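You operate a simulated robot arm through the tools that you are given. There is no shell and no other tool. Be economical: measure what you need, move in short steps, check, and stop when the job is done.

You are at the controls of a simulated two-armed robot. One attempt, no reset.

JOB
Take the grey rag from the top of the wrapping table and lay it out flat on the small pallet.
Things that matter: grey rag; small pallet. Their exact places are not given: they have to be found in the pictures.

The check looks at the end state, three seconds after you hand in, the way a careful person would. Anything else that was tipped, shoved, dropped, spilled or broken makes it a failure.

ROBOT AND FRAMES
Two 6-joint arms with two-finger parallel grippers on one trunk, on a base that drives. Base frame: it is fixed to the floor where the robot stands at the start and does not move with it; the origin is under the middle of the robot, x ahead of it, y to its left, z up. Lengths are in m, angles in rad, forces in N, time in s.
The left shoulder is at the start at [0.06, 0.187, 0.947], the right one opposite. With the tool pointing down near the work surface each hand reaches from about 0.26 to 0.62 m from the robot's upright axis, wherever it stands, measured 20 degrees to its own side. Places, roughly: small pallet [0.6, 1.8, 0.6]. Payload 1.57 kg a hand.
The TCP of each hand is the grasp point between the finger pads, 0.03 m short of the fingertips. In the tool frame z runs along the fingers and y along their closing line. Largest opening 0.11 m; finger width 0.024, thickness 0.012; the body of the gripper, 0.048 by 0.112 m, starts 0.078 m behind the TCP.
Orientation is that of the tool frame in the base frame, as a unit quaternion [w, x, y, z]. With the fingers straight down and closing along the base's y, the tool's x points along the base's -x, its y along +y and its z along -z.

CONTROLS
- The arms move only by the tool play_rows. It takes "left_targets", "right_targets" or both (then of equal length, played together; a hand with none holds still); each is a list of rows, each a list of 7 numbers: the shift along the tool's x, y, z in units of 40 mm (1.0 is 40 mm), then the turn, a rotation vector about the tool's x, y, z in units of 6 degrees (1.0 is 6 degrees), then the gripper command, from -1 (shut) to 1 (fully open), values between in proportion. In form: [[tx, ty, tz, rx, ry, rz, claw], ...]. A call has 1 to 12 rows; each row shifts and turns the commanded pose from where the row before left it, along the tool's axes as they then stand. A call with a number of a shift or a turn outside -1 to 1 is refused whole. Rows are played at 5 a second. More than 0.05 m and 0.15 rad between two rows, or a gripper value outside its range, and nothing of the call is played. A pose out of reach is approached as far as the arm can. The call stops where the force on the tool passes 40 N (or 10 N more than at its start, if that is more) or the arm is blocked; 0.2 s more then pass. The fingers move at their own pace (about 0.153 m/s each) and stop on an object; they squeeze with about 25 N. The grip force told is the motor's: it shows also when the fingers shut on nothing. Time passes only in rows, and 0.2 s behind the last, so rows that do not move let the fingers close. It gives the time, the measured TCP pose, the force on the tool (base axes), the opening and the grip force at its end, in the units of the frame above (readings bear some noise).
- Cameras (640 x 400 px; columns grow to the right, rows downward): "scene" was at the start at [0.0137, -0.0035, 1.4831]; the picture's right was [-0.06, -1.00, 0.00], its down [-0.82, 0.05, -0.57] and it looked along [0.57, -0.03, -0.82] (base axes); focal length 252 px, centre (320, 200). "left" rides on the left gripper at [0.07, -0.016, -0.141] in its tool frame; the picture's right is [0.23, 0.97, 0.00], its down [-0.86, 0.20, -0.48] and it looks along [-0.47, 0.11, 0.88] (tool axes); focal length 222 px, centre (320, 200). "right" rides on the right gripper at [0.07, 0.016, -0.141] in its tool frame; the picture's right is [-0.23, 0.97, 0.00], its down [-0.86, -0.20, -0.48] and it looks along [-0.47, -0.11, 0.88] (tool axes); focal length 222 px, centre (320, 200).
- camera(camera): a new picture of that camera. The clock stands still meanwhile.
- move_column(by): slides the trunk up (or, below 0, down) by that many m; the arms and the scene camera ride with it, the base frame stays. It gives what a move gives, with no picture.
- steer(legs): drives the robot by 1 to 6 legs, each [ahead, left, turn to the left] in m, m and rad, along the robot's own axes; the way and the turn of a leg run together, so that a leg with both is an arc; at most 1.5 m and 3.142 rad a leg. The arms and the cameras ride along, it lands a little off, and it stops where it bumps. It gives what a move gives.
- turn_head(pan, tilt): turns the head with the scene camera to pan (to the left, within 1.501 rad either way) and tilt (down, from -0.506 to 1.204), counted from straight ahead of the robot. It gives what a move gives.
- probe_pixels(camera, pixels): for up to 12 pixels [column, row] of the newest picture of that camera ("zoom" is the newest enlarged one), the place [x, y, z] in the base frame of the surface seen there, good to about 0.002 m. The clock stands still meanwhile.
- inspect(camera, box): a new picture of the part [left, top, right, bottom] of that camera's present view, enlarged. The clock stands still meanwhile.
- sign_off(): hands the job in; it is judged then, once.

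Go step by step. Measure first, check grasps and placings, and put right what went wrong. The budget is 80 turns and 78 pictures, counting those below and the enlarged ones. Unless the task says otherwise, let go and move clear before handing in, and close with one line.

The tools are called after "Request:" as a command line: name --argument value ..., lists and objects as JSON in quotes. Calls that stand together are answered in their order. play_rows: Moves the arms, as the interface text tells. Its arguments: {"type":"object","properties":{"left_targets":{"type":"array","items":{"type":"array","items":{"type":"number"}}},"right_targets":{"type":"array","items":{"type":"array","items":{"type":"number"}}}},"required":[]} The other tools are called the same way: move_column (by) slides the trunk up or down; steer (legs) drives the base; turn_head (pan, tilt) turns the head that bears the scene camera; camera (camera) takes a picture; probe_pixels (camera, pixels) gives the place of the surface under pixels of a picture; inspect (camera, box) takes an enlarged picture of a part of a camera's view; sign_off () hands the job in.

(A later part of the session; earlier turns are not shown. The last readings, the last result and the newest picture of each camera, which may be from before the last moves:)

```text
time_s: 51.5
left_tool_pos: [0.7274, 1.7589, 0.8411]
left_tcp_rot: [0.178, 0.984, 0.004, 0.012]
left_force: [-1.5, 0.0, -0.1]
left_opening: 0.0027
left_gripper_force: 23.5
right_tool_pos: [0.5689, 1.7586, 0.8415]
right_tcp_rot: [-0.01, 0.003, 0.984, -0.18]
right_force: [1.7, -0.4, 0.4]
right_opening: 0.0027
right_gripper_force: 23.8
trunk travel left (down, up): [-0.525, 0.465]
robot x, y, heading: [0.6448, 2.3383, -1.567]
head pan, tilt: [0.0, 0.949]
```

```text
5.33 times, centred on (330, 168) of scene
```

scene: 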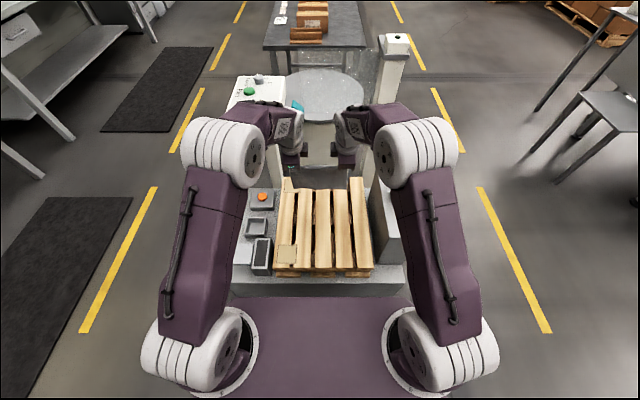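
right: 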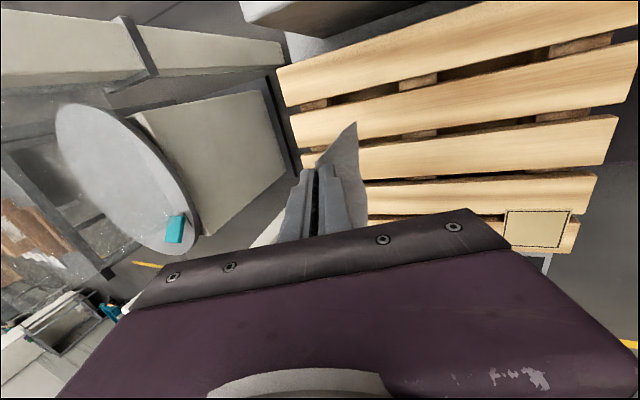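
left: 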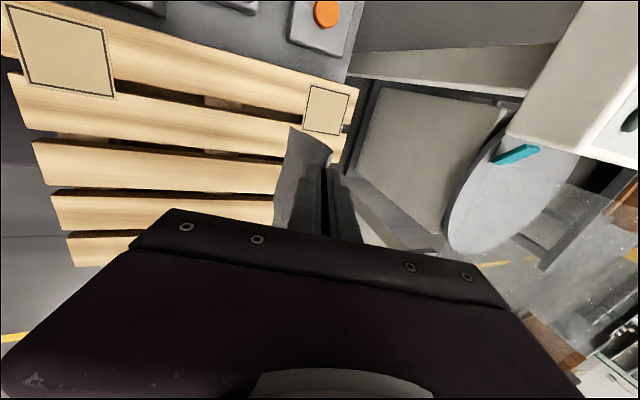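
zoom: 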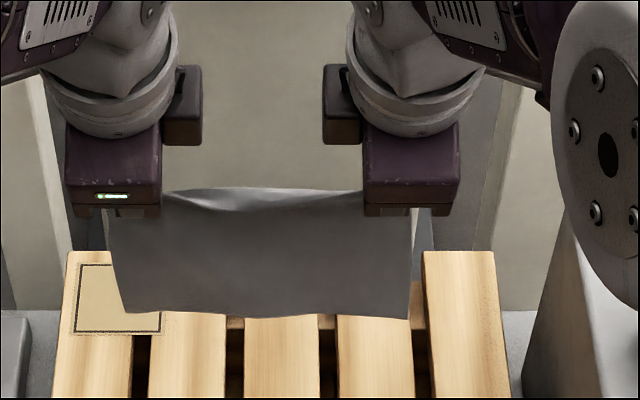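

The free edge hangs at z≈0.72, y≈1.752, so it needs about 0.095 m more. Lowering to bring it into touch with the pallet.

Request:
move_column --by -0.097

Request:
inspect --camera "scene" --box '[250, 120, 410, 220]'

Request:
camera --camera "right"

```text
time_s: 52.8
left_tool_pos: [0.7261, 1.7591, 0.7433]
left_tcp_rot: [0.178, 0.984, 0.005, 0.011]
left_force: [-2.1, 0.5, -0.9]
left_opening: 0.0026
left_gripper_force: 23.4
right_tool_pos: [0.5676, 1.76, 0.7462]
right_tcp_rot: [-0.011, 0.003, 0.984, -0.18]
right_force: [3.0, -0.3, -0.7]
right_opening: 0.0028
right_gripper_force: 24.0
trunk travel left (down, up): [-0.428, 0.562]
robot x, y, heading: [0.6456, 2.3389, -1.569]
head pan, tilt: [0.0, 0.949]
```

```text
4.00 times, centred on (330, 170) of scene
```

zoom: 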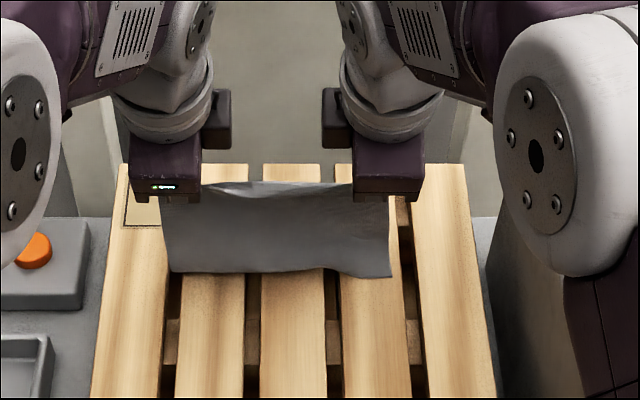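

```text
40 pictures are left
```

right: 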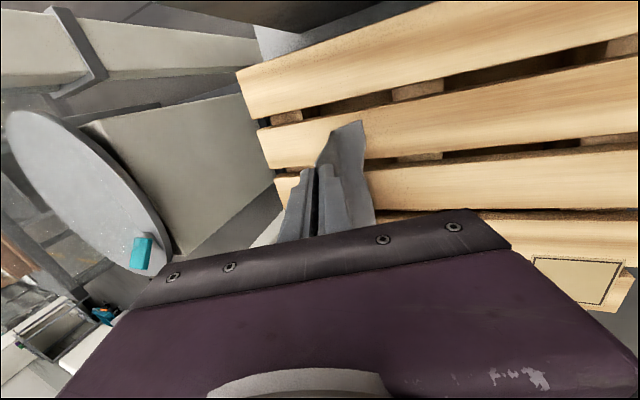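

The free edge is touching but its toe at zoom (385,275) curls toward me. I'll lift 10 mm and then move back while easing down, so friction trails the edge away from me.

Request:
play_rows --left_targets '[[0, 0.088, -0.234, 0, 0, 0, -1], [0, 0, 0, 0, 0, 0, -1], [0, -0.316, -0.012, 0, 0, 0, -1], [0, -0.333, 0.035, 0, 0, 0, -1], [0, -0.333, 0.035, 0, 0, 0, -1], [0, 0, 0, 0, 0, 0, -1]]' --right_targets '[[0, -0.088, -0.234, 0, 0, 0, -1], [0, 0, 0, 0, 0, 0, -1], [0, 0.316, -0.012, 0, 0, 0, -1], [0, 0.333, 0.035, 0, 0, 0, -1], [0, 0.333, 0.035, 0, 0, 0, -1], [0, 0, 0, 0, 0, 0, -1]]'

Request:
inspect --camera "scene" --box '[250, 120, 410, 220]'

Request:
camera --camera "right"

Request:
camera --camera "left"

```text
time_s: 54.2
left_tool_pos: [0.726, 1.7956, 0.7378]
left_tcp_rot: [0.179, 0.984, 0.004, 0.012]
left_force: [-1.1, 0.1, 0.3]
left_opening: 0.0029
left_gripper_force: 24.1
right_tool_pos: [0.5683, 1.7956, 0.7381]
right_tcp_rot: [-0.011, 0.002, 0.984, -0.18]
right_force: [1.9, 0.5, 0.1]
right_opening: 0.0026
right_gripper_force: 24.8
trunk travel left (down, up): [-0.428, 0.562]
robot x, y, heading: [0.6448, 2.3408, -1.569]
head pan, tilt: [0.0, 0.949]
```

```text
4.00 times, centred on (330, 170) of scene
```

zoom: 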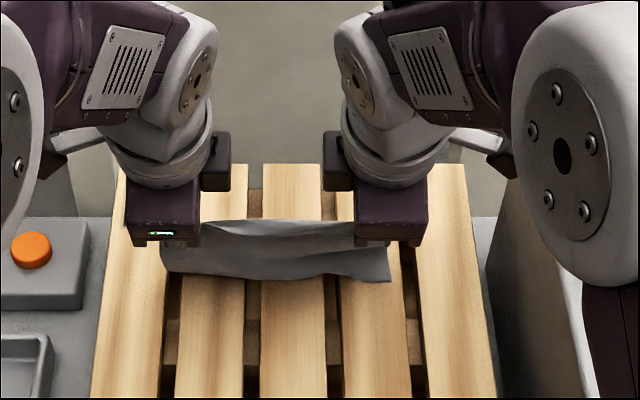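

```text
38 pictures are left
```

right: 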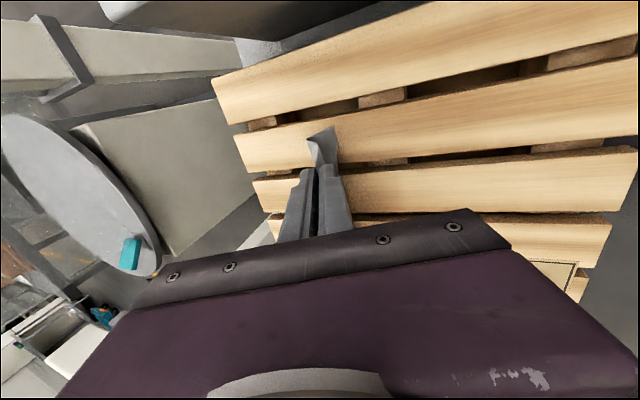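

```text
37 pictures are left
```

left: 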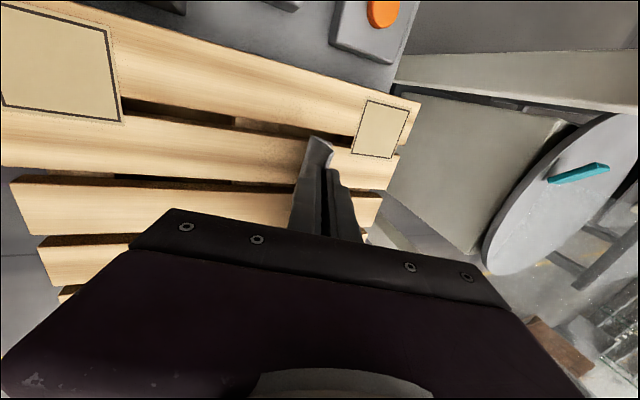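

The edge now trails away correctly. Continuing the arc back and down until the fingertips are ~25 mm over the pallet.

Request:
play_rows --left_targets '[[0, -0.356, 0.093, 0, 0, 0, -1], [0, -0.356, 0.093, 0, 0, 0, -1], [0, -0.275, 0.177, 0, 0, 0, -1], [0, -0.275, 0.177, 0, 0, 0, -1], [0, -0.222, 0.237, 0, 0, 0, -1], [0, -0.222, 0.237, 0, 0, 0, -1], [0, 0, 0, 0, 0, 0, -1]]' --right_targets '[[0, 0.356, 0.093, 0, 0, 0, -1], [0, 0.356, 0.093, 0, 0, 0, -1], [0, 0.275, 0.177, 0, 0, 0, -1], [0, 0.275, 0.177, 0, 0, 0, -1], [0, 0.222, 0.237, 0, 0, 0, -1], [0, 0.222, 0.237, 0, 0, 0, -1], [0, 0, 0, 0, 0, 0, -1]]'

Request:
inspect --camera "scene" --box '[250, 140, 410, 240]'

Request:
camera --camera "right"

Request:
camera --camera "left"

```text
time_s: 55.8
left_tool_pos: [0.7287, 1.8447, 0.6766]
left_tcp_rot: [0.177, 0.984, 0.005, 0.011]
left_force: [-3.4, -0.5, -0.3]
left_opening: 0.0028
left_gripper_force: 23.6
right_tool_pos: [0.5673, 1.8459, 0.6764]
right_tcp_rot: [-0.01, 0.003, 0.984, -0.181]
right_force: [3.1, 0.3, -0.2]
right_opening: 0.0026
right_gripper_force: 24.2
trunk travel left (down, up): [-0.428, 0.562]
robot x, y, heading: [0.6423, 2.3405, -1.569]
head pan, tilt: [0.0, 0.949]
```

```text
4.00 times, centred on (330, 190) of scene
```

zoom: 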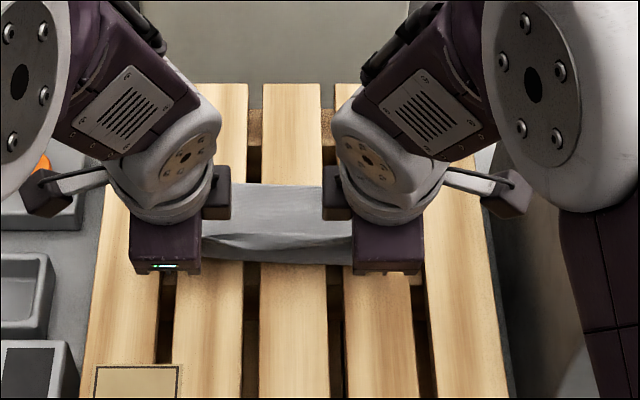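

```text
35 pictures are left
```

right: 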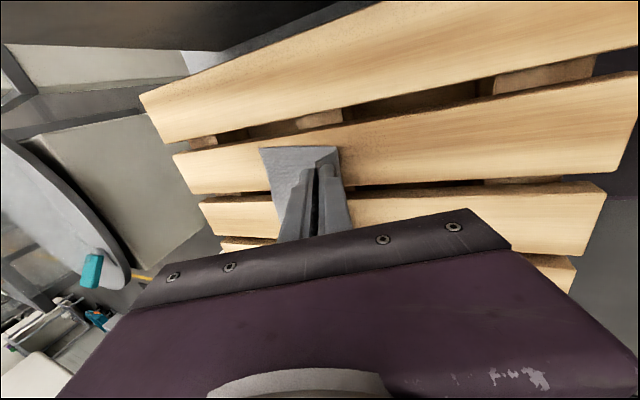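

```text
34 pictures are left
```

left: 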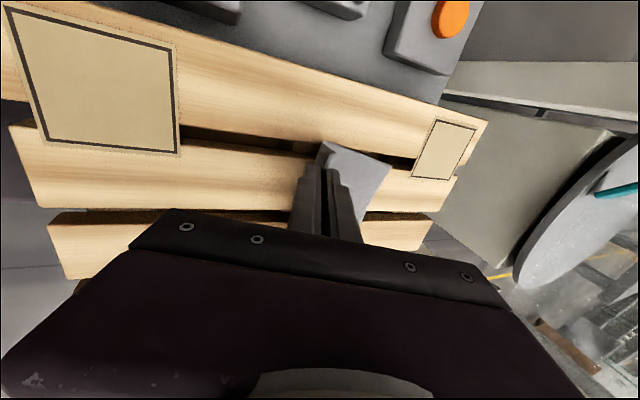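

The rag is laying out flat away from the hands. Lowering the last ~18 mm with a slight pull back, then tilting 12° more.

Request:
play_rows --left_targets '[[0, -0.196, 0.167, 0, 0, 0, -1], [0, -0.196, 0.167, 0, 0, 0, -1], [0, 0, 0, -1, 0, 0, -1], [0, 0, 0, -1, 0, 0, -1], [0, 0, 0, 0, 0, 0, -1]]' --right_targets '[[0, 0.196, 0.167, 0, 0, 0, -1], [0, 0.196, 0.167, 0, 0, 0, -1], [0, 0, 0, 1, 0, 0, -1], [0, 0, 0, 1, 0, 0, -1], [0, 0, 0, 0, 0, 0, -1]]'

Request:
inspect --camera "scene" --box '[250, 140, 410, 240]'

Request:
camera --camera "right"

Request:
camera --camera "left"

```text
time_s: 57.0
left_tool_pos: [0.7337, 1.8543, 0.6582]
left_tcp_rot: [0.226, 0.974, 0.006, 0.026]
left_force: [-33.0, -0.4, 1.0]
left_opening: 0.003
left_gripper_force: 23.3
left hand out of reach, approached as far as the arm can: row 3, 4
right_tool_pos: [0.5609, 1.855, 0.6579]
right_tcp_rot: [-0.025, 0.004, 0.973, -0.231]
right_force: [32.7, -1.3, -1.0]
right_opening: 0.0029
right_gripper_force: 23.9
right hand out of reach, approached as far as the arm can: row 3, 4
trunk travel left (down, up): [-0.428, 0.562]
robot x, y, heading: [0.6457, 2.3405, -1.565]
head pan, tilt: [0.0, 0.949]
```

```text
4.00 times, centred on (330, 190) of scene
```

zoom: 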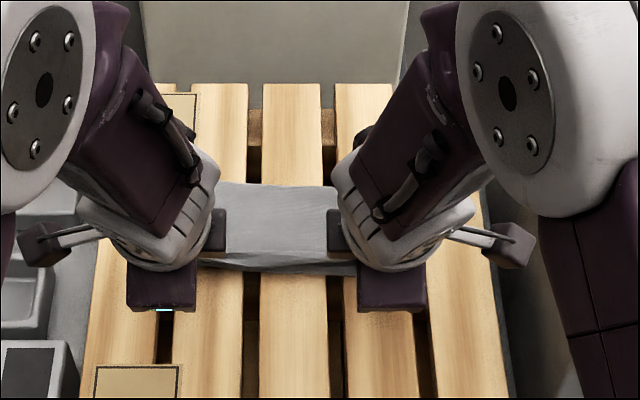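

```text
32 pictures are left
```

right: 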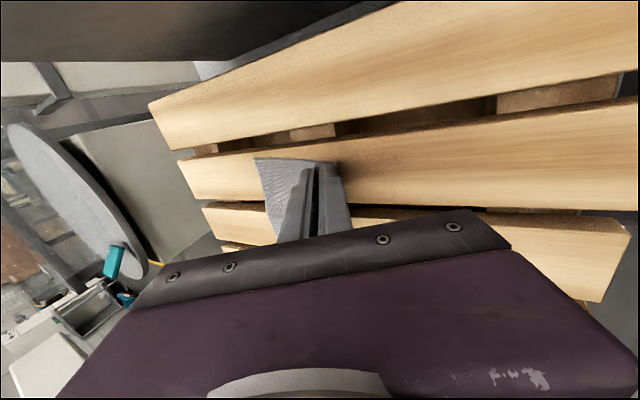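

```text
31 pictures are left
```

left: 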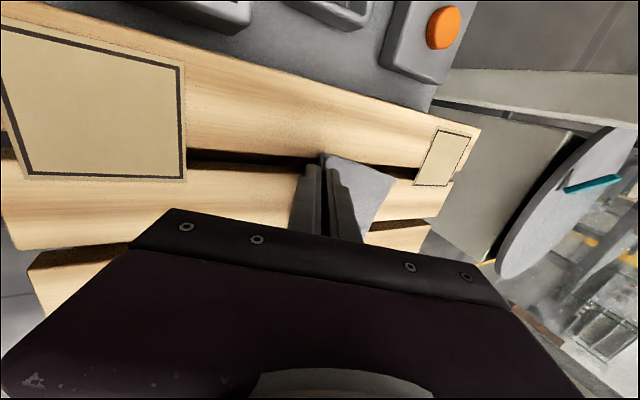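

Cloth is flat, but the limit pushed the hands apart (33 N). Relaxing them inward ~6 mm first.

Request:
play_rows --left_targets '[[-0.16, 0, 0, 0, 0, 0, -1], [0, 0, 0, 0, 0, 0, -1]]' --right_targets '[[-0.16, 0, 0, 0, 0, 0, -1], [0, 0, 0, 0, 0, 0, -1]]'

```text
time_s: 57.6
left_tool_pos: [0.7298, 1.8556, 0.6557]
left_tcp_rot: [0.228, 0.973, 0.009, 0.031]
left_force: [-6.7, -0.1, 0.7]
left_opening: 0.003
left_gripper_force: 24.7
right_tool_pos: [0.5643, 1.8545, 0.6583]
right_tcp_rot: [-0.03, 0.006, 0.972, -0.231]
right_force: [7.5, 0.5, 0.4]
right_opening: 0.0024
right_gripper_force: 23.6
trunk travel left (down, up): [-0.428, 0.562]
robot x, y, heading: [0.6417, 2.3376, -1.567]
head pan, tilt: [0.0, 0.949]
```

Tension is down to 7 N and the fingertips are just over the wood. Opening gently to ~30 mm and withdrawing along the fingers.

Request:
play_rows --left_targets '[[0, 0, 0, 0, 0, 0, -0.8], [0, 0, 0, 0, 0, 0, -0.6], [0, 0, 0, 0, 0, 0, -0.45], [0, 0, 0, 0, 0, 0, -0.45], [0, 0, -0.25, 0, 0, 0, -0.45], [0, 0, -0.5, 0, 0, 0, -0.45], [0, 0, -0.5, 0, 0, 0, -0.45], [0, 0, -0.5, 0, 0, 0, -0.45], [0, 0, -0.5, 0, 0, 0, -0.45]]' --right_targets '[[0, 0, 0, 0, 0, 0, -0.8], [0, 0, 0, 0, 0, 0, -0.6], [0, 0, 0, 0, 0, 0, -0.45], [0, 0, 0, 0, 0, 0, -0.45], [0, 0, -0.25, 0, 0, 0, -0.45], [0, 0, -0.5, 0, 0, 0, -0.45], [0, 0, -0.5, 0, 0, 0, -0.45], [0, 0, -0.5, 0, 0, 0, -0.45], [0, 0, -0.5, 0, 0, 0, -0.45]]'

Request:
inspect --camera "scene" --box '[250, 140, 410, 240]'

Request:
camera --camera "right"

Request:
camera --camera "left"

```text
time_s: 59.6
left_tool_pos: [0.723, 1.8959, 0.7392]
left_tcp_rot: [0.228, 0.973, 0.007, 0.031]
left_force: [0.3, 0.1, 1.1]
left_opening: 0.0302
left_gripper_force: 0.2
right_tool_pos: [0.5706, 1.8947, 0.7396]
right_tcp_rot: [-0.028, 0.006, 0.972, -0.231]
right_force: [0.1, 0.2, 0.0]
right_opening: 0.0305
right_gripper_force: 0.1
trunk travel left (down, up): [-0.428, 0.562]
robot x, y, heading: [0.6452, 2.34, -1.567]
head pan, tilt: [0.0, 0.949]
```

```text
4.00 times, centred on (330, 190) of scene
```

zoom: 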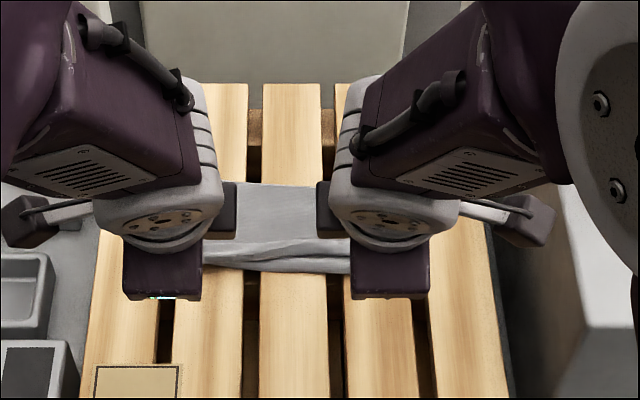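

```text
29 pictures are left
```

right: 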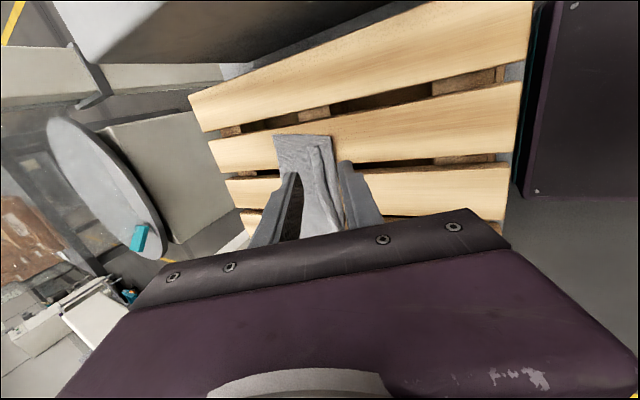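

```text
28 pictures are left
```

left: 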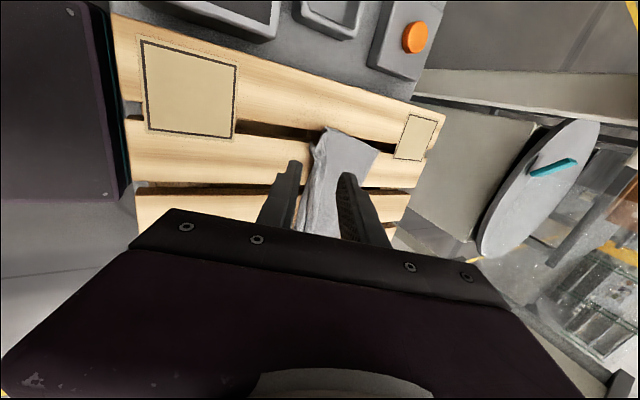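

Released; the near strip keeps a small ridge (zoom 280,250). Raising the trunk to get an open view.

Request:
move_column --by 0.2

Request:
play_rows --left_targets '[[1, 0, 0, 0, 0, 0, -0.45], [1, 0, 0, 0, 0, 0, -0.45], [1, 0, 0, 0, 0, 0, -0.45]]' --right_targets '[[1, 0, 0, 0, 0, 0, -0.45], [1, 0, 0, 0, 0, 0, -0.45], [1, 0, 0, 0, 0, 0, -0.45]]'

Request:
camera --camera "scene"

Request:
inspect --camera "scene" --box '[270, 190, 398, 270]'

Request:
camera --camera "left"

```text
time_s: 61.8
left_tool_pos: [0.7231, 1.8944, 0.9368]
left_tcp_rot: [0.227, 0.973, 0.008, 0.031]
left_force: [0.3, 0.5, 1.0]
left_opening: 0.0303
left_gripper_force: 0.1
right_tool_pos: [0.5715, 1.8941, 0.9389]
right_tcp_rot: [-0.028, 0.006, 0.972, -0.231]
right_force: [0.1, 0.4, 0.3]
right_opening: 0.0304
right_gripper_force: 0.1
trunk travel left (down, up): [-0.628, 0.362]
robot x, y, heading: [0.6468, 2.3385, -1.566]
head pan, tilt: [0.0, 0.949]
```

```text
time_s: 62.6
left_tool_pos: [0.8437, 1.8989, 0.9447]
left_tcp_rot: [0.229, 0.973, 0.007, 0.03]
left_force: [0.1, 0.0, -0.4]
left_opening: 0.0304
left_gripper_force: 0.1
right_tool_pos: [0.4506, 1.8981, 0.9446]
right_tcp_rot: [-0.028, 0.006, 0.972, -0.231]
right_force: [0.5, 0.5, 0.0]
right_opening: 0.0306
right_gripper_force: 0.1
trunk travel left (down, up): [-0.628, 0.362]
robot x, y, heading: [0.6446, 2.3373, -1.572]
head pan, tilt: [0.0, 0.949]
```

```text
27 pictures are left
```

scene: 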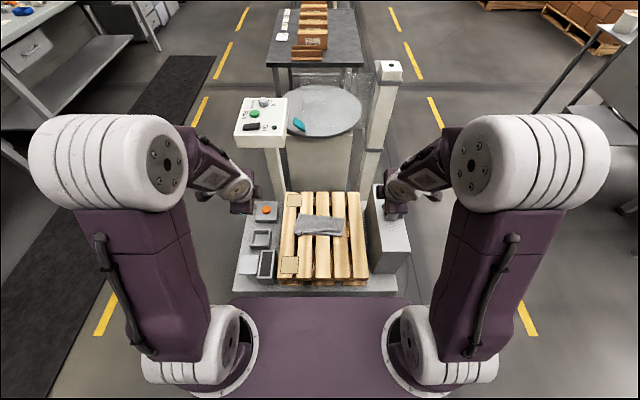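

```text
5.00 times, centred on (334, 230) of scene
```

zoom: 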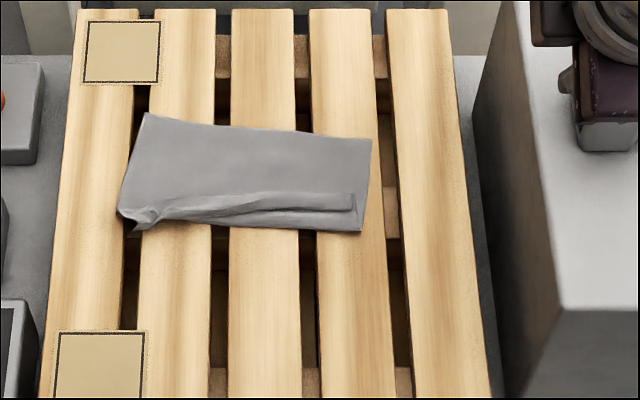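

```text
25 pictures are left
```

left: 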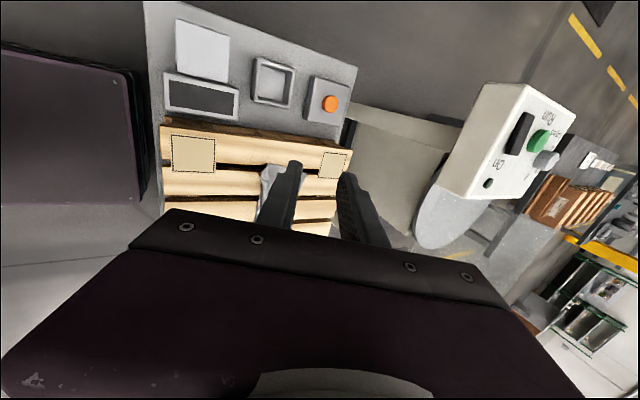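

The rag lies on the pallet, but its near strip is folded over forward (zoom edge 195–355, row ~205). Measuring it to unfold it.

Request:
probe_pixels --camera "zoom" --pixels '[[146, 116], [369, 140], [120, 212], [360, 230], [352, 192], [250, 200], [250, 210], [250, 225], [190, 212], [138, 222], [310, 200], [310, 228]]'

Request:
inspect --camera "scene" --box '[288, 208, 352, 248]'

```text
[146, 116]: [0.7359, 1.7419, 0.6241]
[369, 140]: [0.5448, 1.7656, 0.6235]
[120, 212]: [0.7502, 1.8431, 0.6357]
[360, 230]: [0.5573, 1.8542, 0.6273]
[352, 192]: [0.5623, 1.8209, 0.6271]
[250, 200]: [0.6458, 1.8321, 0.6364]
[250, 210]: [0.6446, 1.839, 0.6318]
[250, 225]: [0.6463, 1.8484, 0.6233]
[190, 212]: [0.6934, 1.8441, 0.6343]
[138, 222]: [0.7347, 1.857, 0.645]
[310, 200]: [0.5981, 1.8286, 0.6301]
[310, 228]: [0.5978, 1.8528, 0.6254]
```

```text
10.00 times, centred on (320, 228) of scene
```

zoom: 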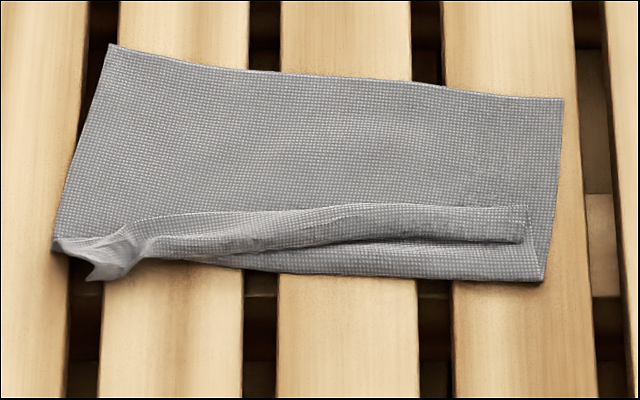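

The fold is a ~3 cm flap with its free edge at y≈1.825 and fold line at y≈1.855. Plan: hold the rag body with the right fingertips and drag the flap's top layer back toward me with the left fingertips. First I bring both hands upright and closed.

Request:
play_rows --left_targets '[[0, 0, 0, 0.884, -0.115, 0, -1], [0, 0, 0, 0.884, -0.115, 0, -1], [0, 0, 0, 0.884, -0.115, 0, -1], [0, 0, 0, 0.884, -0.115, 0, -1], [0, 0, 0, 0.884, -0.115, 0, -1], [-0.9, 0.38, 0, 0, 0, 0, -1], [-0.9, 0.38, 0, 0, 0, 0, -1], [-0.9, 0.38, 0, 0, 0, 0, -1], [-0.9, 0.38, 0, 0, 0, 0, -1], [0, 0, 0, 0, 0, 0, -1]]' --right_targets '[[0, 0, 0, -0.89, -0.107, 0, -1], [0, 0, 0, -0.89, -0.107, 0, -1], [0, 0, 0, -0.89, -0.107, 0, -1], [0, 0, 0, -0.89, -0.107, 0, -1], [0, 0, 0, -0.89, -0.107, 0, -1], [-0.87, -0.67, 0, 0, 0, 0, -1], [-0.87, -0.67, 0, 0, 0, 0, -1], [-0.87, -0.67, 0, 0, 0, 0, -1], [-0.87, -0.67, 0, 0, 0, 0, -1], [0, 0, 0, 0, 0, 0, -1]]'

Request:
move_column --by -0.2

Request:
camera --camera "left"

```text
time_s: 64.8
left_tool_pos: [0.701, 1.8365, 0.9455]
left_tcp_rot: [-0.001, 1.0, 0.008, -0.002]
left_force: [0.1, -0.2, 1.4]
left_opening: 0.0002
left_gripper_force: 21.7
right_tool_pos: [0.5861, 1.7886, 0.946]
right_tcp_rot: [0.001, 0.005, 1.0, -0.001]
right_force: [-0.3, -0.1, 0.5]
right_opening: 0.0
right_gripper_force: 21.1
right hand out of reach, approached as far as the arm can: row 1
trunk travel left (down, up): [-0.628, 0.362]
robot x, y, heading: [0.6451, 2.3396, -1.566]
head pan, tilt: [0.0, 0.949]
```

```text
time_s: 66.9
left_tool_pos: [0.7005, 1.8352, 0.7433]
left_tcp_rot: [-0.001, 1.0, 0.008, -0.002]
left_force: [1.2, 0.2, 0.4]
left_opening: 0.0
left_gripper_force: 21.1
right_tool_pos: [0.5861, 1.7879, 0.7466]
right_tcp_rot: [0.002, 0.005, 1.0, -0.001]
right_force: [-0.2, 0.5, -0.4]
right_opening: 0.0
right_gripper_force: 21.3
trunk travel left (down, up): [-0.428, 0.562]
robot x, y, heading: [0.641, 2.3405, -1.568]
head pan, tilt: [0.0, 0.949]
```

```text
23 pictures are left
```

left: 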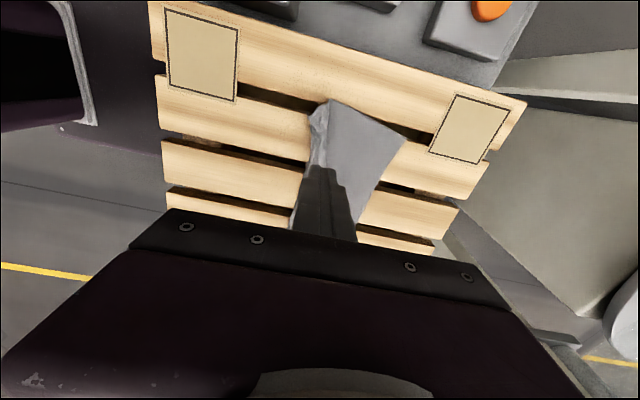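

Alignment is good. I'll set the left fingertips just ahead of the flap's free edge (y≈1.808) barely over the lower layer, and press the right ones on the rag body.

Request:
play_rows --left_targets '[[0, 0.68, 0, 0, 0, 0, -1], [0, 0, 0.55, 0, 0, 0, -1], [0, 0, 0.55, 0, 0, 0, -1], [0, 0, 0.55, 0, 0, 0, -1], [0, 0, 0.55, 0, 0, 0, -1], [0, 0, 0, 0, 0, 0, -1]]' --right_targets '[[0, 0, 0, 0, 0, 0, -1], [0, 0, 0.57, 0, 0, 0, -1], [0, 0, 0.57, 0, 0, 0, -1], [0, 0, 0.57, 0, 0, 0, -1], [0, 0, 0.57, 0, 0, 0, -1], [0, 0, 0.08, 0, 0, 0, -1]]'

Request:
camera --camera "left"

```text
time_s: 68.3
left_tool_pos: [0.7012, 1.8091, 0.6565]
left_tcp_rot: [-0.001, 1.0, 0.008, -0.001]
left_force: [-0.3, 0.1, -1.8]
left_opening: 0.0
left_gripper_force: 21.2
right_tool_pos: [0.5849, 1.7878, 0.6514]
right_tcp_rot: [0.001, 0.006, 1.0, -0.001]
right_force: [0.1, -0.7, 2.4]
right_opening: 0.0003
right_gripper_force: 21.6
trunk travel left (down, up): [-0.428, 0.562]
robot x, y, heading: [0.6418, 2.337, -1.573]
head pan, tilt: [0.0, 0.949]
```

```text
22 pictures are left
```

left: 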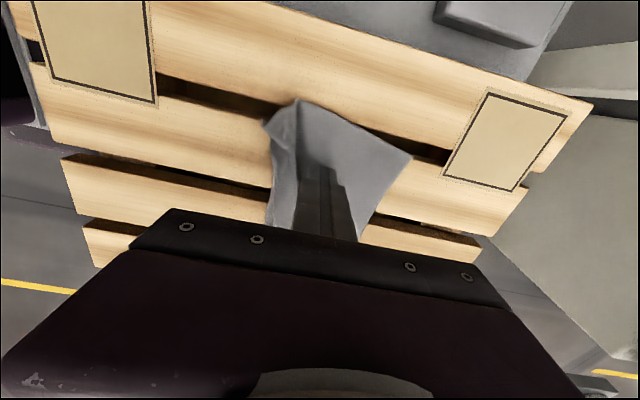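

The right hand touches (2.4 N); I press it 3 mm more and sweep the left fingertips 84 mm back toward me.

Request:
play_rows --left_targets '[[0, 0, 0.03, 0, 0, 0, -1], [0, 0, 0, 0, 0, 0, -1], [0, -0.3, 0, 0, 0, 0, -1], [0, -0.3, 0, 0, 0, 0, -1], [0, -0.3, 0, 0, 0, 0, -1], [0, -0.3, 0, 0, 0, 0, -1], [0, -0.3, 0, 0, 0, 0, -1], [0, -0.3, 0, 0, 0, 0, -1], [0, -0.3, 0, 0, 0, 0, -1], [0, 0, 0, 0, 0, 0, -1]]' --right_targets '[[0, 0, 0.08, 0, 0, 0, -1], [0, 0, 0, 0, 0, 0, -1], [0, 0, 0, 0, 0, 0, -1], [0, 0, 0, 0, 0, 0, -1], [0, 0, 0, 0, 0, 0, -1], [0, 0, 0, 0, 0, 0, -1], [0, 0, 0, 0, 0, 0, -1], [0, 0, 0, 0, 0, 0, -1], [0, 0, 0, 0, 0, 0, -1], [0, 0, 0, 0, 0, 0, -1]]'

Request:
camera --camera "left"

Request:
inspect --camera "scene" --box '[258, 130, 402, 220]'

```text
time_s: 70.5
left_tool_pos: [0.6989, 1.8944, 0.6567]
left_tcp_rot: [0.001, 1.0, 0.007, -0.002]
left_force: [0.0, 0.1, 0.9]
left_opening: 0.0
left_gripper_force: 21.3
right_tool_pos: [0.5864, 1.7888, 0.6512]
right_tcp_rot: [0.0, 0.006, 1.0, -0.004]
right_force: [-2.8, -6.6, 35.0]
right_opening: 0.0
right_gripper_force: 21.5
trunk travel left (down, up): [-0.428, 0.562]
robot x, y, heading: [0.6437, 2.3386, -1.568]
head pan, tilt: [0.0, 0.949]
```

```text
21 pictures are left
```

left: 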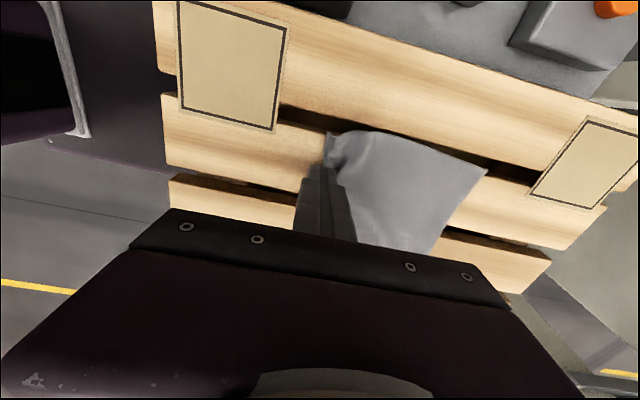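

```text
4.44 times, centred on (330, 175) of scene
```

zoom: 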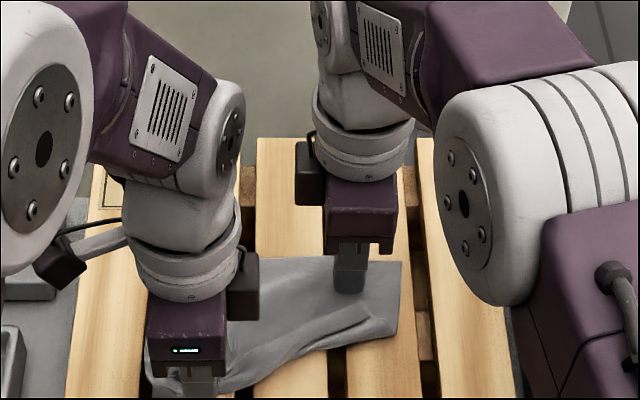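

The left half unfolded well. Now swap: lift both, then hold with the left on the body and sweep with the right at x≈0.575.

Request:
play_rows --left_targets '[[0, 0, -0.5, 0, 0, 0, -1], [0, 0, -0.5, 0, 0, 0, -1], [0, 0.7, 0, 0, 0, 0, -1], [0, 0.7, 0, 0, 0, 0, -1], [0, 0.7, 0, 0, 0, 0, -1], [0, 0, 0.5, 0, 0, 0, -1], [0, 0, 0.6, 0, 0, 0, -1], [0, 0, 0, 0, 0, 0, -1]]' --right_targets '[[0, 0, -0.5, 0, 0, 0, -1], [0, 0, -0.5, 0, 0, 0, -1], [0.3, 0.4, -0.1, 0, 0, 0, -1], [0, 0, 0, 0, 0, 0, -1], [0, 0, 0, 0, 0, 0, -1], [0, 0, 0.5, 0, 0, 0, -1], [0, 0, 0.4, 0, 0, 0, -1], [0, 0, 0, 0, 0, 0, -1]]'

Request:
camera --camera "right"

```text
time_s: 72.3
left_tool_pos: [0.7007, 1.8079, 0.6511]
left_tcp_rot: [0.0, 1.0, 0.008, -0.002]
left_force: [0.0, -0.1, 0.5]
left_opening: 0.0
left_gripper_force: 21.5
right_tool_pos: [0.5739, 1.8029, 0.6572]
right_tcp_rot: [0.002, 0.005, 1.0, -0.001]
right_force: [0.6, 0.0, -0.5]
right_opening: 0.0
right_gripper_force: 21.2
trunk travel left (down, up): [-0.428, 0.562]
robot x, y, heading: [0.6425, 2.3386, -1.567]
head pan, tilt: [0.0, 0.949]
```

```text
19 pictures are left
```

right: 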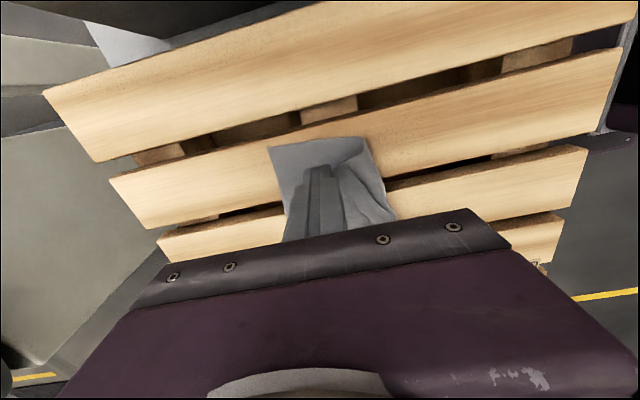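

The flap edge lies just behind the right fingertips (right 345,165). Pressing the left hand a little and sweeping the right one back.

Request:
play_rows --left_targets '[[0, 0, 0.06, 0, 0, 0, -1], [0, 0, 0.05, 0, 0, 0, -1], [0, 0, 0, 0, 0, 0, -1], [0, 0, 0, 0, 0, 0, -1], [0, 0, 0, 0, 0, 0, -1], [0, 0, 0, 0, 0, 0, -1], [0, 0, 0, 0, 0, 0, -1], [0, 0, 0, 0, 0, 0, -1], [0, 0, 0, 0, 0, 0, -1], [0, 0, 0, 0, 0, 0, -1]]' --right_targets '[[0, 0, 0.05, 0, 0, 0, -1], [0, 0, 0, 0, 0, 0, -1], [0, 0.3, 0, 0, 0, 0, -1], [0, 0.3, 0, 0, 0, 0, -1], [0, 0.3, 0, 0, 0, 0, -1], [0, 0.3, 0, 0, 0, 0, -1], [0, 0.3, 0, 0, 0, 0, -1], [0, 0.3, 0, 0, 0, 0, -1], [0, 0.3, 0, 0, 0, 0, -1], [0, 0, 0, 0, 0, 0, -1]]'

Request:
camera --camera "right"

Request:
inspect --camera "scene" --box '[258, 130, 402, 220]'

```text
time_s: 73.7
left_tool_pos: [0.7003, 1.807, 0.6515]
left_tcp_rot: [0.005, 1.0, 0.008, -0.003]
left_force: [0.4, 2.9, 20.0]
left_opening: 0.0
left_gripper_force: 21.7
right_tool_pos: [0.5743, 1.8476, 0.6547]
right_tcp_rot: [0.002, 0.004, 1.0, -0.001]
right_force: [-0.1, 0.3, -0.6]
right_opening: 0.0
right_gripper_force: 21.2
trunk travel left (down, up): [-0.428, 0.562]
robot x, y, heading: [0.6419, 2.3376, -1.57]
head pan, tilt: [0.0, 0.949]
stopped in row 6 (left hand): the force on the tool passed its limit (the readings are from after the stop); the commanded pose is now the measured one
```

```text
18 pictures are left
```

right: 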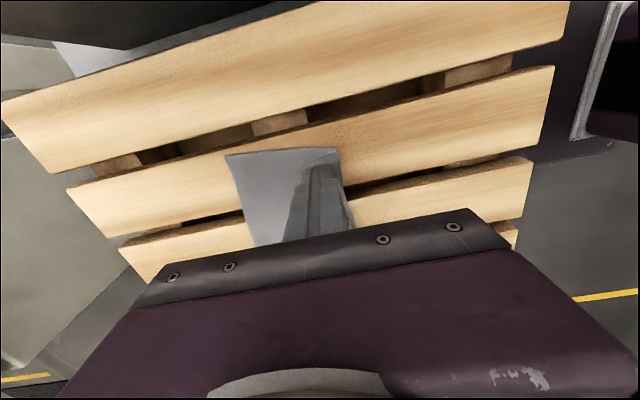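

```text
4.44 times, centred on (330, 175) of scene
```

zoom: 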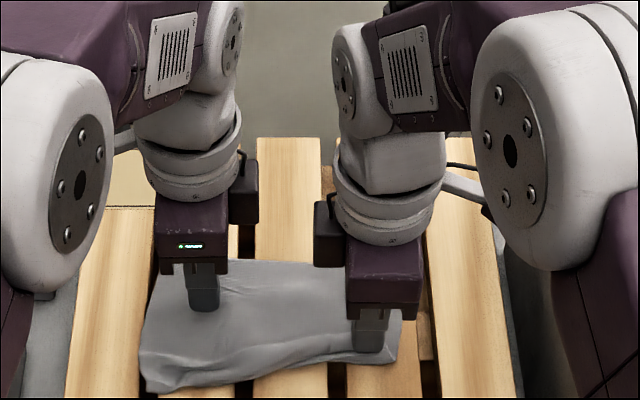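

The left press tripped the force limit and is now at 20 N; the right side is already mostly unfolded. Continuing the right sweep 48 mm.

Request:
play_rows --right_targets '[[0, 0.3, 0, 0, 0, 0, -1], [0, 0.3, 0, 0, 0, 0, -1], [0, 0.3, 0, 0, 0, 0, -1], [0, 0.3, 0, 0, 0, 0, -1], [0, 0, 0, 0, 0, 0, -1]]'

Request:
play_rows --left_targets '[[0, 0, -0.5, 0, 0, 0, -1], [0, 0, -1, 0, 0, 0, -1], [0, 0, -1, 0, 0, 0, -1], [0, 0, -1, 0, 0, 0, -1], [1, 0, -0.5, 0, 0, 0, -1], [1, 0, 0, 0, 0, 0, -1], [1, 0, 0, 0, 0, 0, -1]]' --right_targets '[[0, 0, -0.5, 0, 0, 0, -1], [0, 0, -1, 0, 0, 0, -1], [0, 0, -1, 0, 0, 0, -1], [0, 0, -1, 0, 0, 0, -1], [0.7, 0, -0.5, 0, 0, 0, -1], [0.7, 0, 0, 0, 0, 0, -1], [0.7, 0, 0, 0, 0, 0, -1]]'

Request:
inspect --camera "scene" --box '[258, 130, 402, 220]'

```text
time_s: 74.9
left_tool_pos: [0.7004, 1.8073, 0.6518]
left_tcp_rot: [0.004, 1.0, 0.008, -0.003]
left_force: [1.8, -5.7, 30.9]
left_opening: 0.0001
left_gripper_force: 21.0
right_tool_pos: [0.5756, 1.8967, 0.656]
right_tcp_rot: [0.001, 0.005, 1.0, -0.002]
right_force: [0.1, -1.7, 0.1]
right_opening: 0.0
right_gripper_force: 21.6
trunk travel left (down, up): [-0.428, 0.562]
robot x, y, heading: [0.6451, 2.3378, -1.566]
head pan, tilt: [0.0, 0.949]
```

```text
time_s: 76.5
left_tool_pos: [0.8227, 1.8092, 0.8082]
left_tcp_rot: [0.002, 1.0, 0.007, -0.003]
left_force: [0.7, -0.8, -0.9]
left_opening: 0.0
left_gripper_force: 21.0
right_tool_pos: [0.4894, 1.894, 0.814]
right_tcp_rot: [0.001, 0.005, 1.0, 0.0]
right_force: [0.1, 0.3, 0.1]
right_opening: 0.0002
right_gripper_force: 21.3
trunk travel left (down, up): [-0.428, 0.562]
robot x, y, heading: [0.6403, 2.339, -1.571]
head pan, tilt: [0.0, 0.949]
```

```text
4.44 times, centred on (330, 175) of scene
```

zoom: 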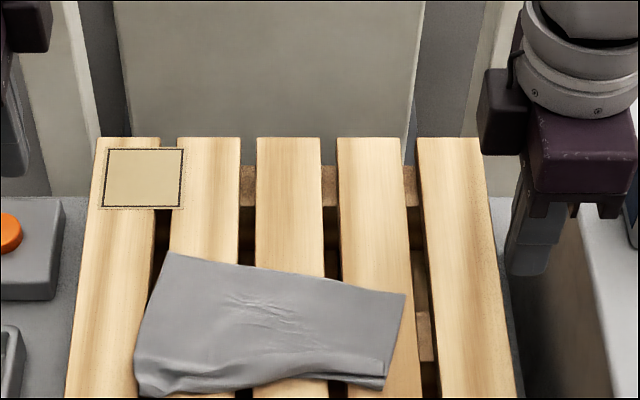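

Much better. Taking a close view of the near edge and probing its height.

Request:
inspect --camera "scene" --box '[280, 180, 360, 230]'

Request:
probe_pixels --camera "zoom" --pixels '[[120, 50], [540, 130], [70, 300], [510, 290], [500, 255], [400, 250], [400, 285], [300, 290], [200, 310], [100, 290], [300, 150], [120, 240]]'

```text
8.00 times, centred on (320, 205) of scene
```

zoom: 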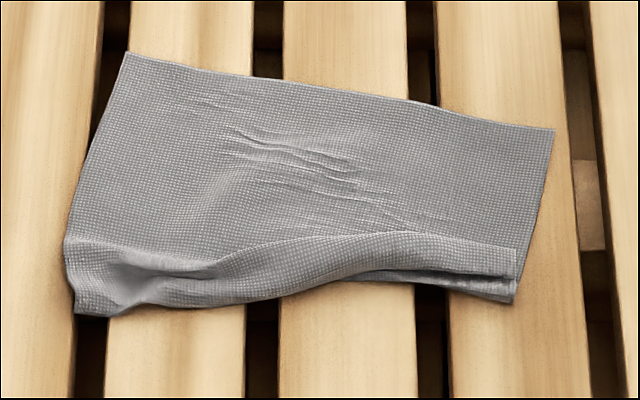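

```text
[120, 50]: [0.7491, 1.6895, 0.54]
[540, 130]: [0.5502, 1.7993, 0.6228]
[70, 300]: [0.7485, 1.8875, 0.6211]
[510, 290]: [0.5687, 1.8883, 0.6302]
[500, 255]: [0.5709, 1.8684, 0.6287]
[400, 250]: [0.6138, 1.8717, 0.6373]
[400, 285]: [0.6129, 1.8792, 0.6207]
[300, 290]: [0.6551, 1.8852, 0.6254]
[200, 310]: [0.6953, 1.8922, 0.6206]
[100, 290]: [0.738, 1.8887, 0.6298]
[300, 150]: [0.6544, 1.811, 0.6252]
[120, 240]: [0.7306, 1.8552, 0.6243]
```

The left half is fully open, but the right side still has a raised roll (zoom 320–515, rows 235–290), since that side pivoted. Measuring the ridge so I can pinch just the top layer and peel it back.

Request:
probe_pixels --camera "zoom" --pixels '[[400, 228], [400, 236], [400, 243], [400, 258], [400, 266], [400, 275], [450, 238], [450, 250], [450, 262], [450, 282], [350, 240], [350, 260]]'

Request:
inspect --camera "right" --box '[280, 60, 560, 235]'

```text
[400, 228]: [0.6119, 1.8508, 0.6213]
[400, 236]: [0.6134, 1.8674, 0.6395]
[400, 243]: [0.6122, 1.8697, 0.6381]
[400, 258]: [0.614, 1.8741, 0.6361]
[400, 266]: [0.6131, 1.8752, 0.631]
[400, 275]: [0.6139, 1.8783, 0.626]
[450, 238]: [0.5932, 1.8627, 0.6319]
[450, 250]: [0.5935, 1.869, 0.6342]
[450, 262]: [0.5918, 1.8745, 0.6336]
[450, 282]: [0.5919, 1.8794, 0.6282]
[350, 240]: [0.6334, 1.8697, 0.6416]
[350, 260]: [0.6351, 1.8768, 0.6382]
```

```text
2.29 times, centred on (420, 148) of right
```

zoom: 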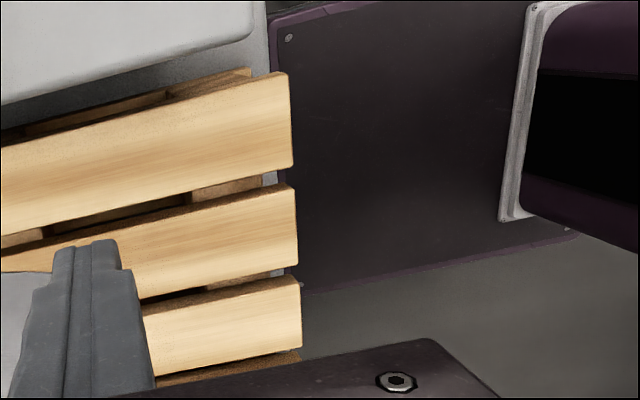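

The ridge at x≈0.605 is y 1.862–1.876, crest z≈0.638, so I can pinch its upper part without touching the lower layer. Positioning the right hand there and the left as holder.

Request:
play_rows --left_targets '[[-0.767, 0.04, 0, 0, 0, 0, -1], [-0.767, 0.04, 0, 0, 0, 0, -1], [-0.767, 0.04, 0, 0, 0, 0, -1], [-0.767, 0.04, 0, 0, 0, 0, -1], [0, 0, 0.95, 0, 0, 0, -1], [0, 0, 0.95, 0, 0, 0, -1], [0, 0, 0.95, 0, 0, 0, -1], [0, 0, 0.95, 0, 0, 0, -1], [0, 0, 0, 0, 0, 0, -1]]' --right_targets '[[-0.725, -0.15, 0, 0, 0, 0, -0.3], [-0.725, -0.15, 0, 0, 0, 0, -0.3], [-0.725, -0.15, 0, 0, 0, 0, -0.3], [-0.725, -0.15, 0, 0, 0, 0, -0.3], [0, 0, 0.93, 0, 0, 0, -0.3], [0, 0, 0.93, 0, 0, 0, -0.3], [0, 0, 0.93, 0, 0, 0, -0.3], [0, 0, 0.93, 0, 0, 0, -0.3], [0, 0, 0, 0, 0, 0, -0.3]]'

Request:
camera --camera "right"

```text
time_s: 78.5
left_tool_pos: [0.6977, 1.7998, 0.6561]
left_tcp_rot: [0.002, 1.0, 0.008, -0.001]
left_force: [-0.4, 0.5, 0.0]
left_opening: 0.0001
left_gripper_force: 21.1
right_tool_pos: [0.607, 1.8693, 0.6653]
right_tcp_rot: [0.001, 0.005, 1.0, 0.0]
right_force: [-0.2, -0.1, 0.1]
right_opening: 0.0385
right_gripper_force: 0.1
trunk travel left (down, up): [-0.428, 0.562]
robot x, y, heading: [0.6434, 2.3378, -1.566]
head pan, tilt: [0.0, 0.949]
```

```text
13 pictures are left
```

right: 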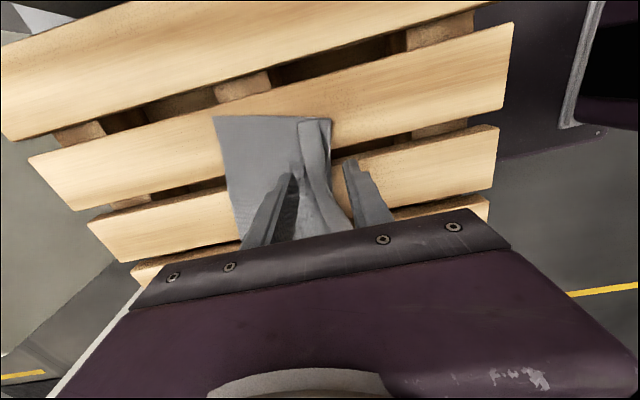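

The fingers straddle the roll (right 320,170). Lowering 7 mm, pressing the left lightly, closing, then lifting ~25 mm while moving back ~50 mm.

Request:
play_rows --left_targets '[[0, 0, 0.09, 0, 0, 0, -1], [0, 0, 0.05, 0, 0, 0, -1], [0, 0, 0, 0, 0, 0, -1], [0, 0, 0, 0, 0, 0, -1], [0, 0, 0, 0, 0, 0, -1]]' --right_targets '[[0, 0, 0.18, 0, 0, 0, -0.3], [0, 0, 0, 0, 0, 0, -0.6], [0, 0, 0, 0, 0, 0, -1], [0, 0, 0, 0, 0, 0, -1], [0, 0, 0, 0, 0, 0, -1]]'

Request:
play_rows --right_targets '[[0, 0.15, -0.25, 0, 0, 0, -1], [0, 0.3, -0.25, 0, 0, 0, -1], [0, 0.3, -0.1, 0, 0, 0, -1], [0, 0.3, 0, 0, 0, 0, -1], [0, 0.2, 0, 0, 0, 0, -1], [0, 0, 0, 0, 0, 0, -1]]'

Request:
camera --camera "right"

```text
time_s: 79.7
left_tool_pos: [0.6983, 1.8004, 0.6516]
left_tcp_rot: [0.002, 1.0, 0.008, -0.002]
left_force: [0.0, -0.8, 2.3]
left_opening: 0.0
left_gripper_force: 21.8
right_tool_pos: [0.605, 1.8726, 0.6587]
right_tcp_rot: [0.001, 0.005, 1.0, -0.001]
right_force: [0.5, 0.3, 2.5]
right_opening: 0.0027
right_gripper_force: 23.2
trunk travel left (down, up): [-0.428, 0.562]
robot x, y, heading: [0.6428, 2.3363, -1.564]
head pan, tilt: [0.0, 0.949]
```

```text
time_s: 81.1
left_tool_pos: [0.6989, 1.8012, 0.6504]
left_tcp_rot: [0.002, 1.0, 0.008, -0.001]
left_force: [-2.5, 4.7, 6.2]
left_opening: 0.0001
left_gripper_force: 21.5
right_tool_pos: [0.6071, 1.9197, 0.6832]
right_tcp_rot: [0.001, 0.005, 1.0, -0.001]
right_force: [2.2, -4.0, -0.8]
right_opening: 0.0023
right_gripper_force: 23.2
trunk travel left (down, up): [-0.428, 0.562]
robot x, y, heading: [0.6436, 2.3418, -1.565]
head pan, tilt: [0.0, 0.949]
```

```text
12 pictures are left
```

right: 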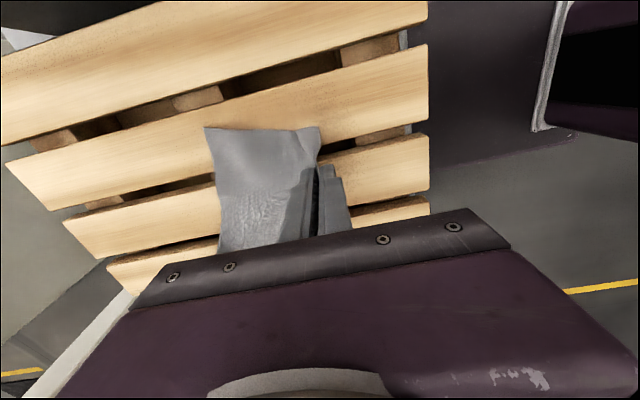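

I hold a single layer with 4 N tension, and the rag is pulled open. Now lower, open slightly, and keep moving back so the rear-trailing finger pushes the strip down toward me.

Request:
play_rows --left_targets '[[0, 0, 0, 0, 0, 0, -1], [0, 0, 0, 0, 0, 0, -1], [0, 0, 0.04, 0, 0, 0, -1], [0, 0, 0, 0, 0, 0, -1], [0, 0, 0, 0, 0, 0, -1], [0, 0, 0, 0, 0, 0, -1], [0, 0, 0, 0, 0, 0, -1], [0, 0, 0, 0, 0, 0, -1], [0, 0, 0, 0, 0, 0, -1]]' --right_targets '[[0, 0.04, 0.3, 0, 0, 0, -1], [0, 0.04, 0.32, 0, 0, 0, -1], [0, 0, 0, 0, 0, 0, -0.75], [0, 0.1, 0, 0, 0, 0, -0.7], [0, 0.3, 0, 0, 0, 0, -0.7], [0, 0.3, 0, 0, 0, 0, -0.7], [0, 0.3, 0, 0, 0, 0, -0.7], [0, 0.3, 0, 0, 0, 0, -0.7], [0, 0.3, 0, 0, 0, 0, -0.7]]'

Request:
play_rows --left_targets '[[0, 0, -0.5, 0, 0, 0, -1], [0, 0, -1, 0, 0, 0, -1], [0, 0, -1, 0, 0, 0, -1], [0, 0, -1, 0, 0, 0, -1], [1, 0, -0.5, 0, 0, 0, -1], [1, 0, 0, 0, 0, 0, -1], [1, 0, 0, 0, 0, 0, -1]]' --right_targets '[[0, 0, -0.5, 0, 0, 0, -0.7], [0, 0, -1, 0, 0, 0, -0.7], [0, 0, -1, 0, 0, 0, -0.7], [0, 0, -1, 0, 0, 0, -1], [1, 0, -0.5, 0, 0, 0, -1], [1, 0, 0, 0, 0, 0, -1], [1, 0, 0, 0, 0, 0, -1]]'

Request:
inspect --camera "scene" --box '[272, 170, 368, 230]'

```text
time_s: 83.1
left_tool_pos: [0.7, 1.8013, 0.6518]
left_tcp_rot: [0.003, 1.0, 0.008, -0.001]
left_force: [1.1, -3.7, 21.0]
left_opening: 0.0
left_gripper_force: 21.2
right_tool_pos: [0.6069, 1.9886, 0.658]
right_tcp_rot: [0.001, 0.004, 1.0, -0.002]
right_force: [0.0, 0.5, 0.9]
right_opening: 0.0163
right_gripper_force: 0.0
trunk travel left (down, up): [-0.428, 0.562]
robot x, y, heading: [0.6449, 2.3388, -1.568]
head pan, tilt: [0.0, 0.949]
```

```text
time_s: 84.7
left_tool_pos: [0.8191, 1.8033, 0.809]
left_tcp_rot: [0.001, 1.0, 0.007, -0.002]
left_force: [-0.2, 1.0, -0.5]
left_opening: 0.0
left_gripper_force: 21.0
right_tool_pos: [0.4883, 1.9877, 0.8157]
right_tcp_rot: [0.002, 0.004, 1.0, -0.001]
right_force: [0.2, -0.3, -0.1]
right_opening: 0.0
right_gripper_force: 21.6
trunk travel left (down, up): [-0.428, 0.562]
robot x, y, heading: [0.6398, 2.3374, -1.572]
head pan, tilt: [0.0, 0.949]
```

```text
6.67 times, centred on (320, 200) of scene
```

zoom: 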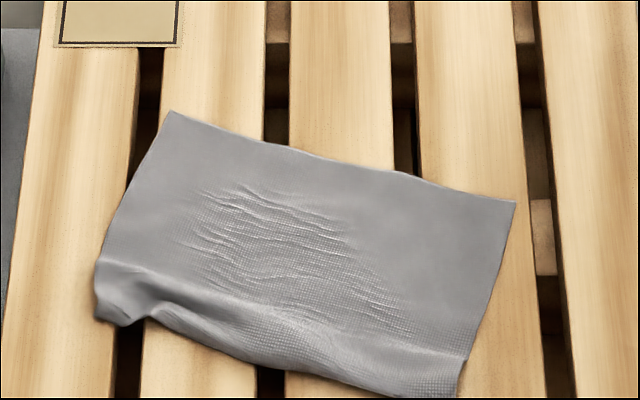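

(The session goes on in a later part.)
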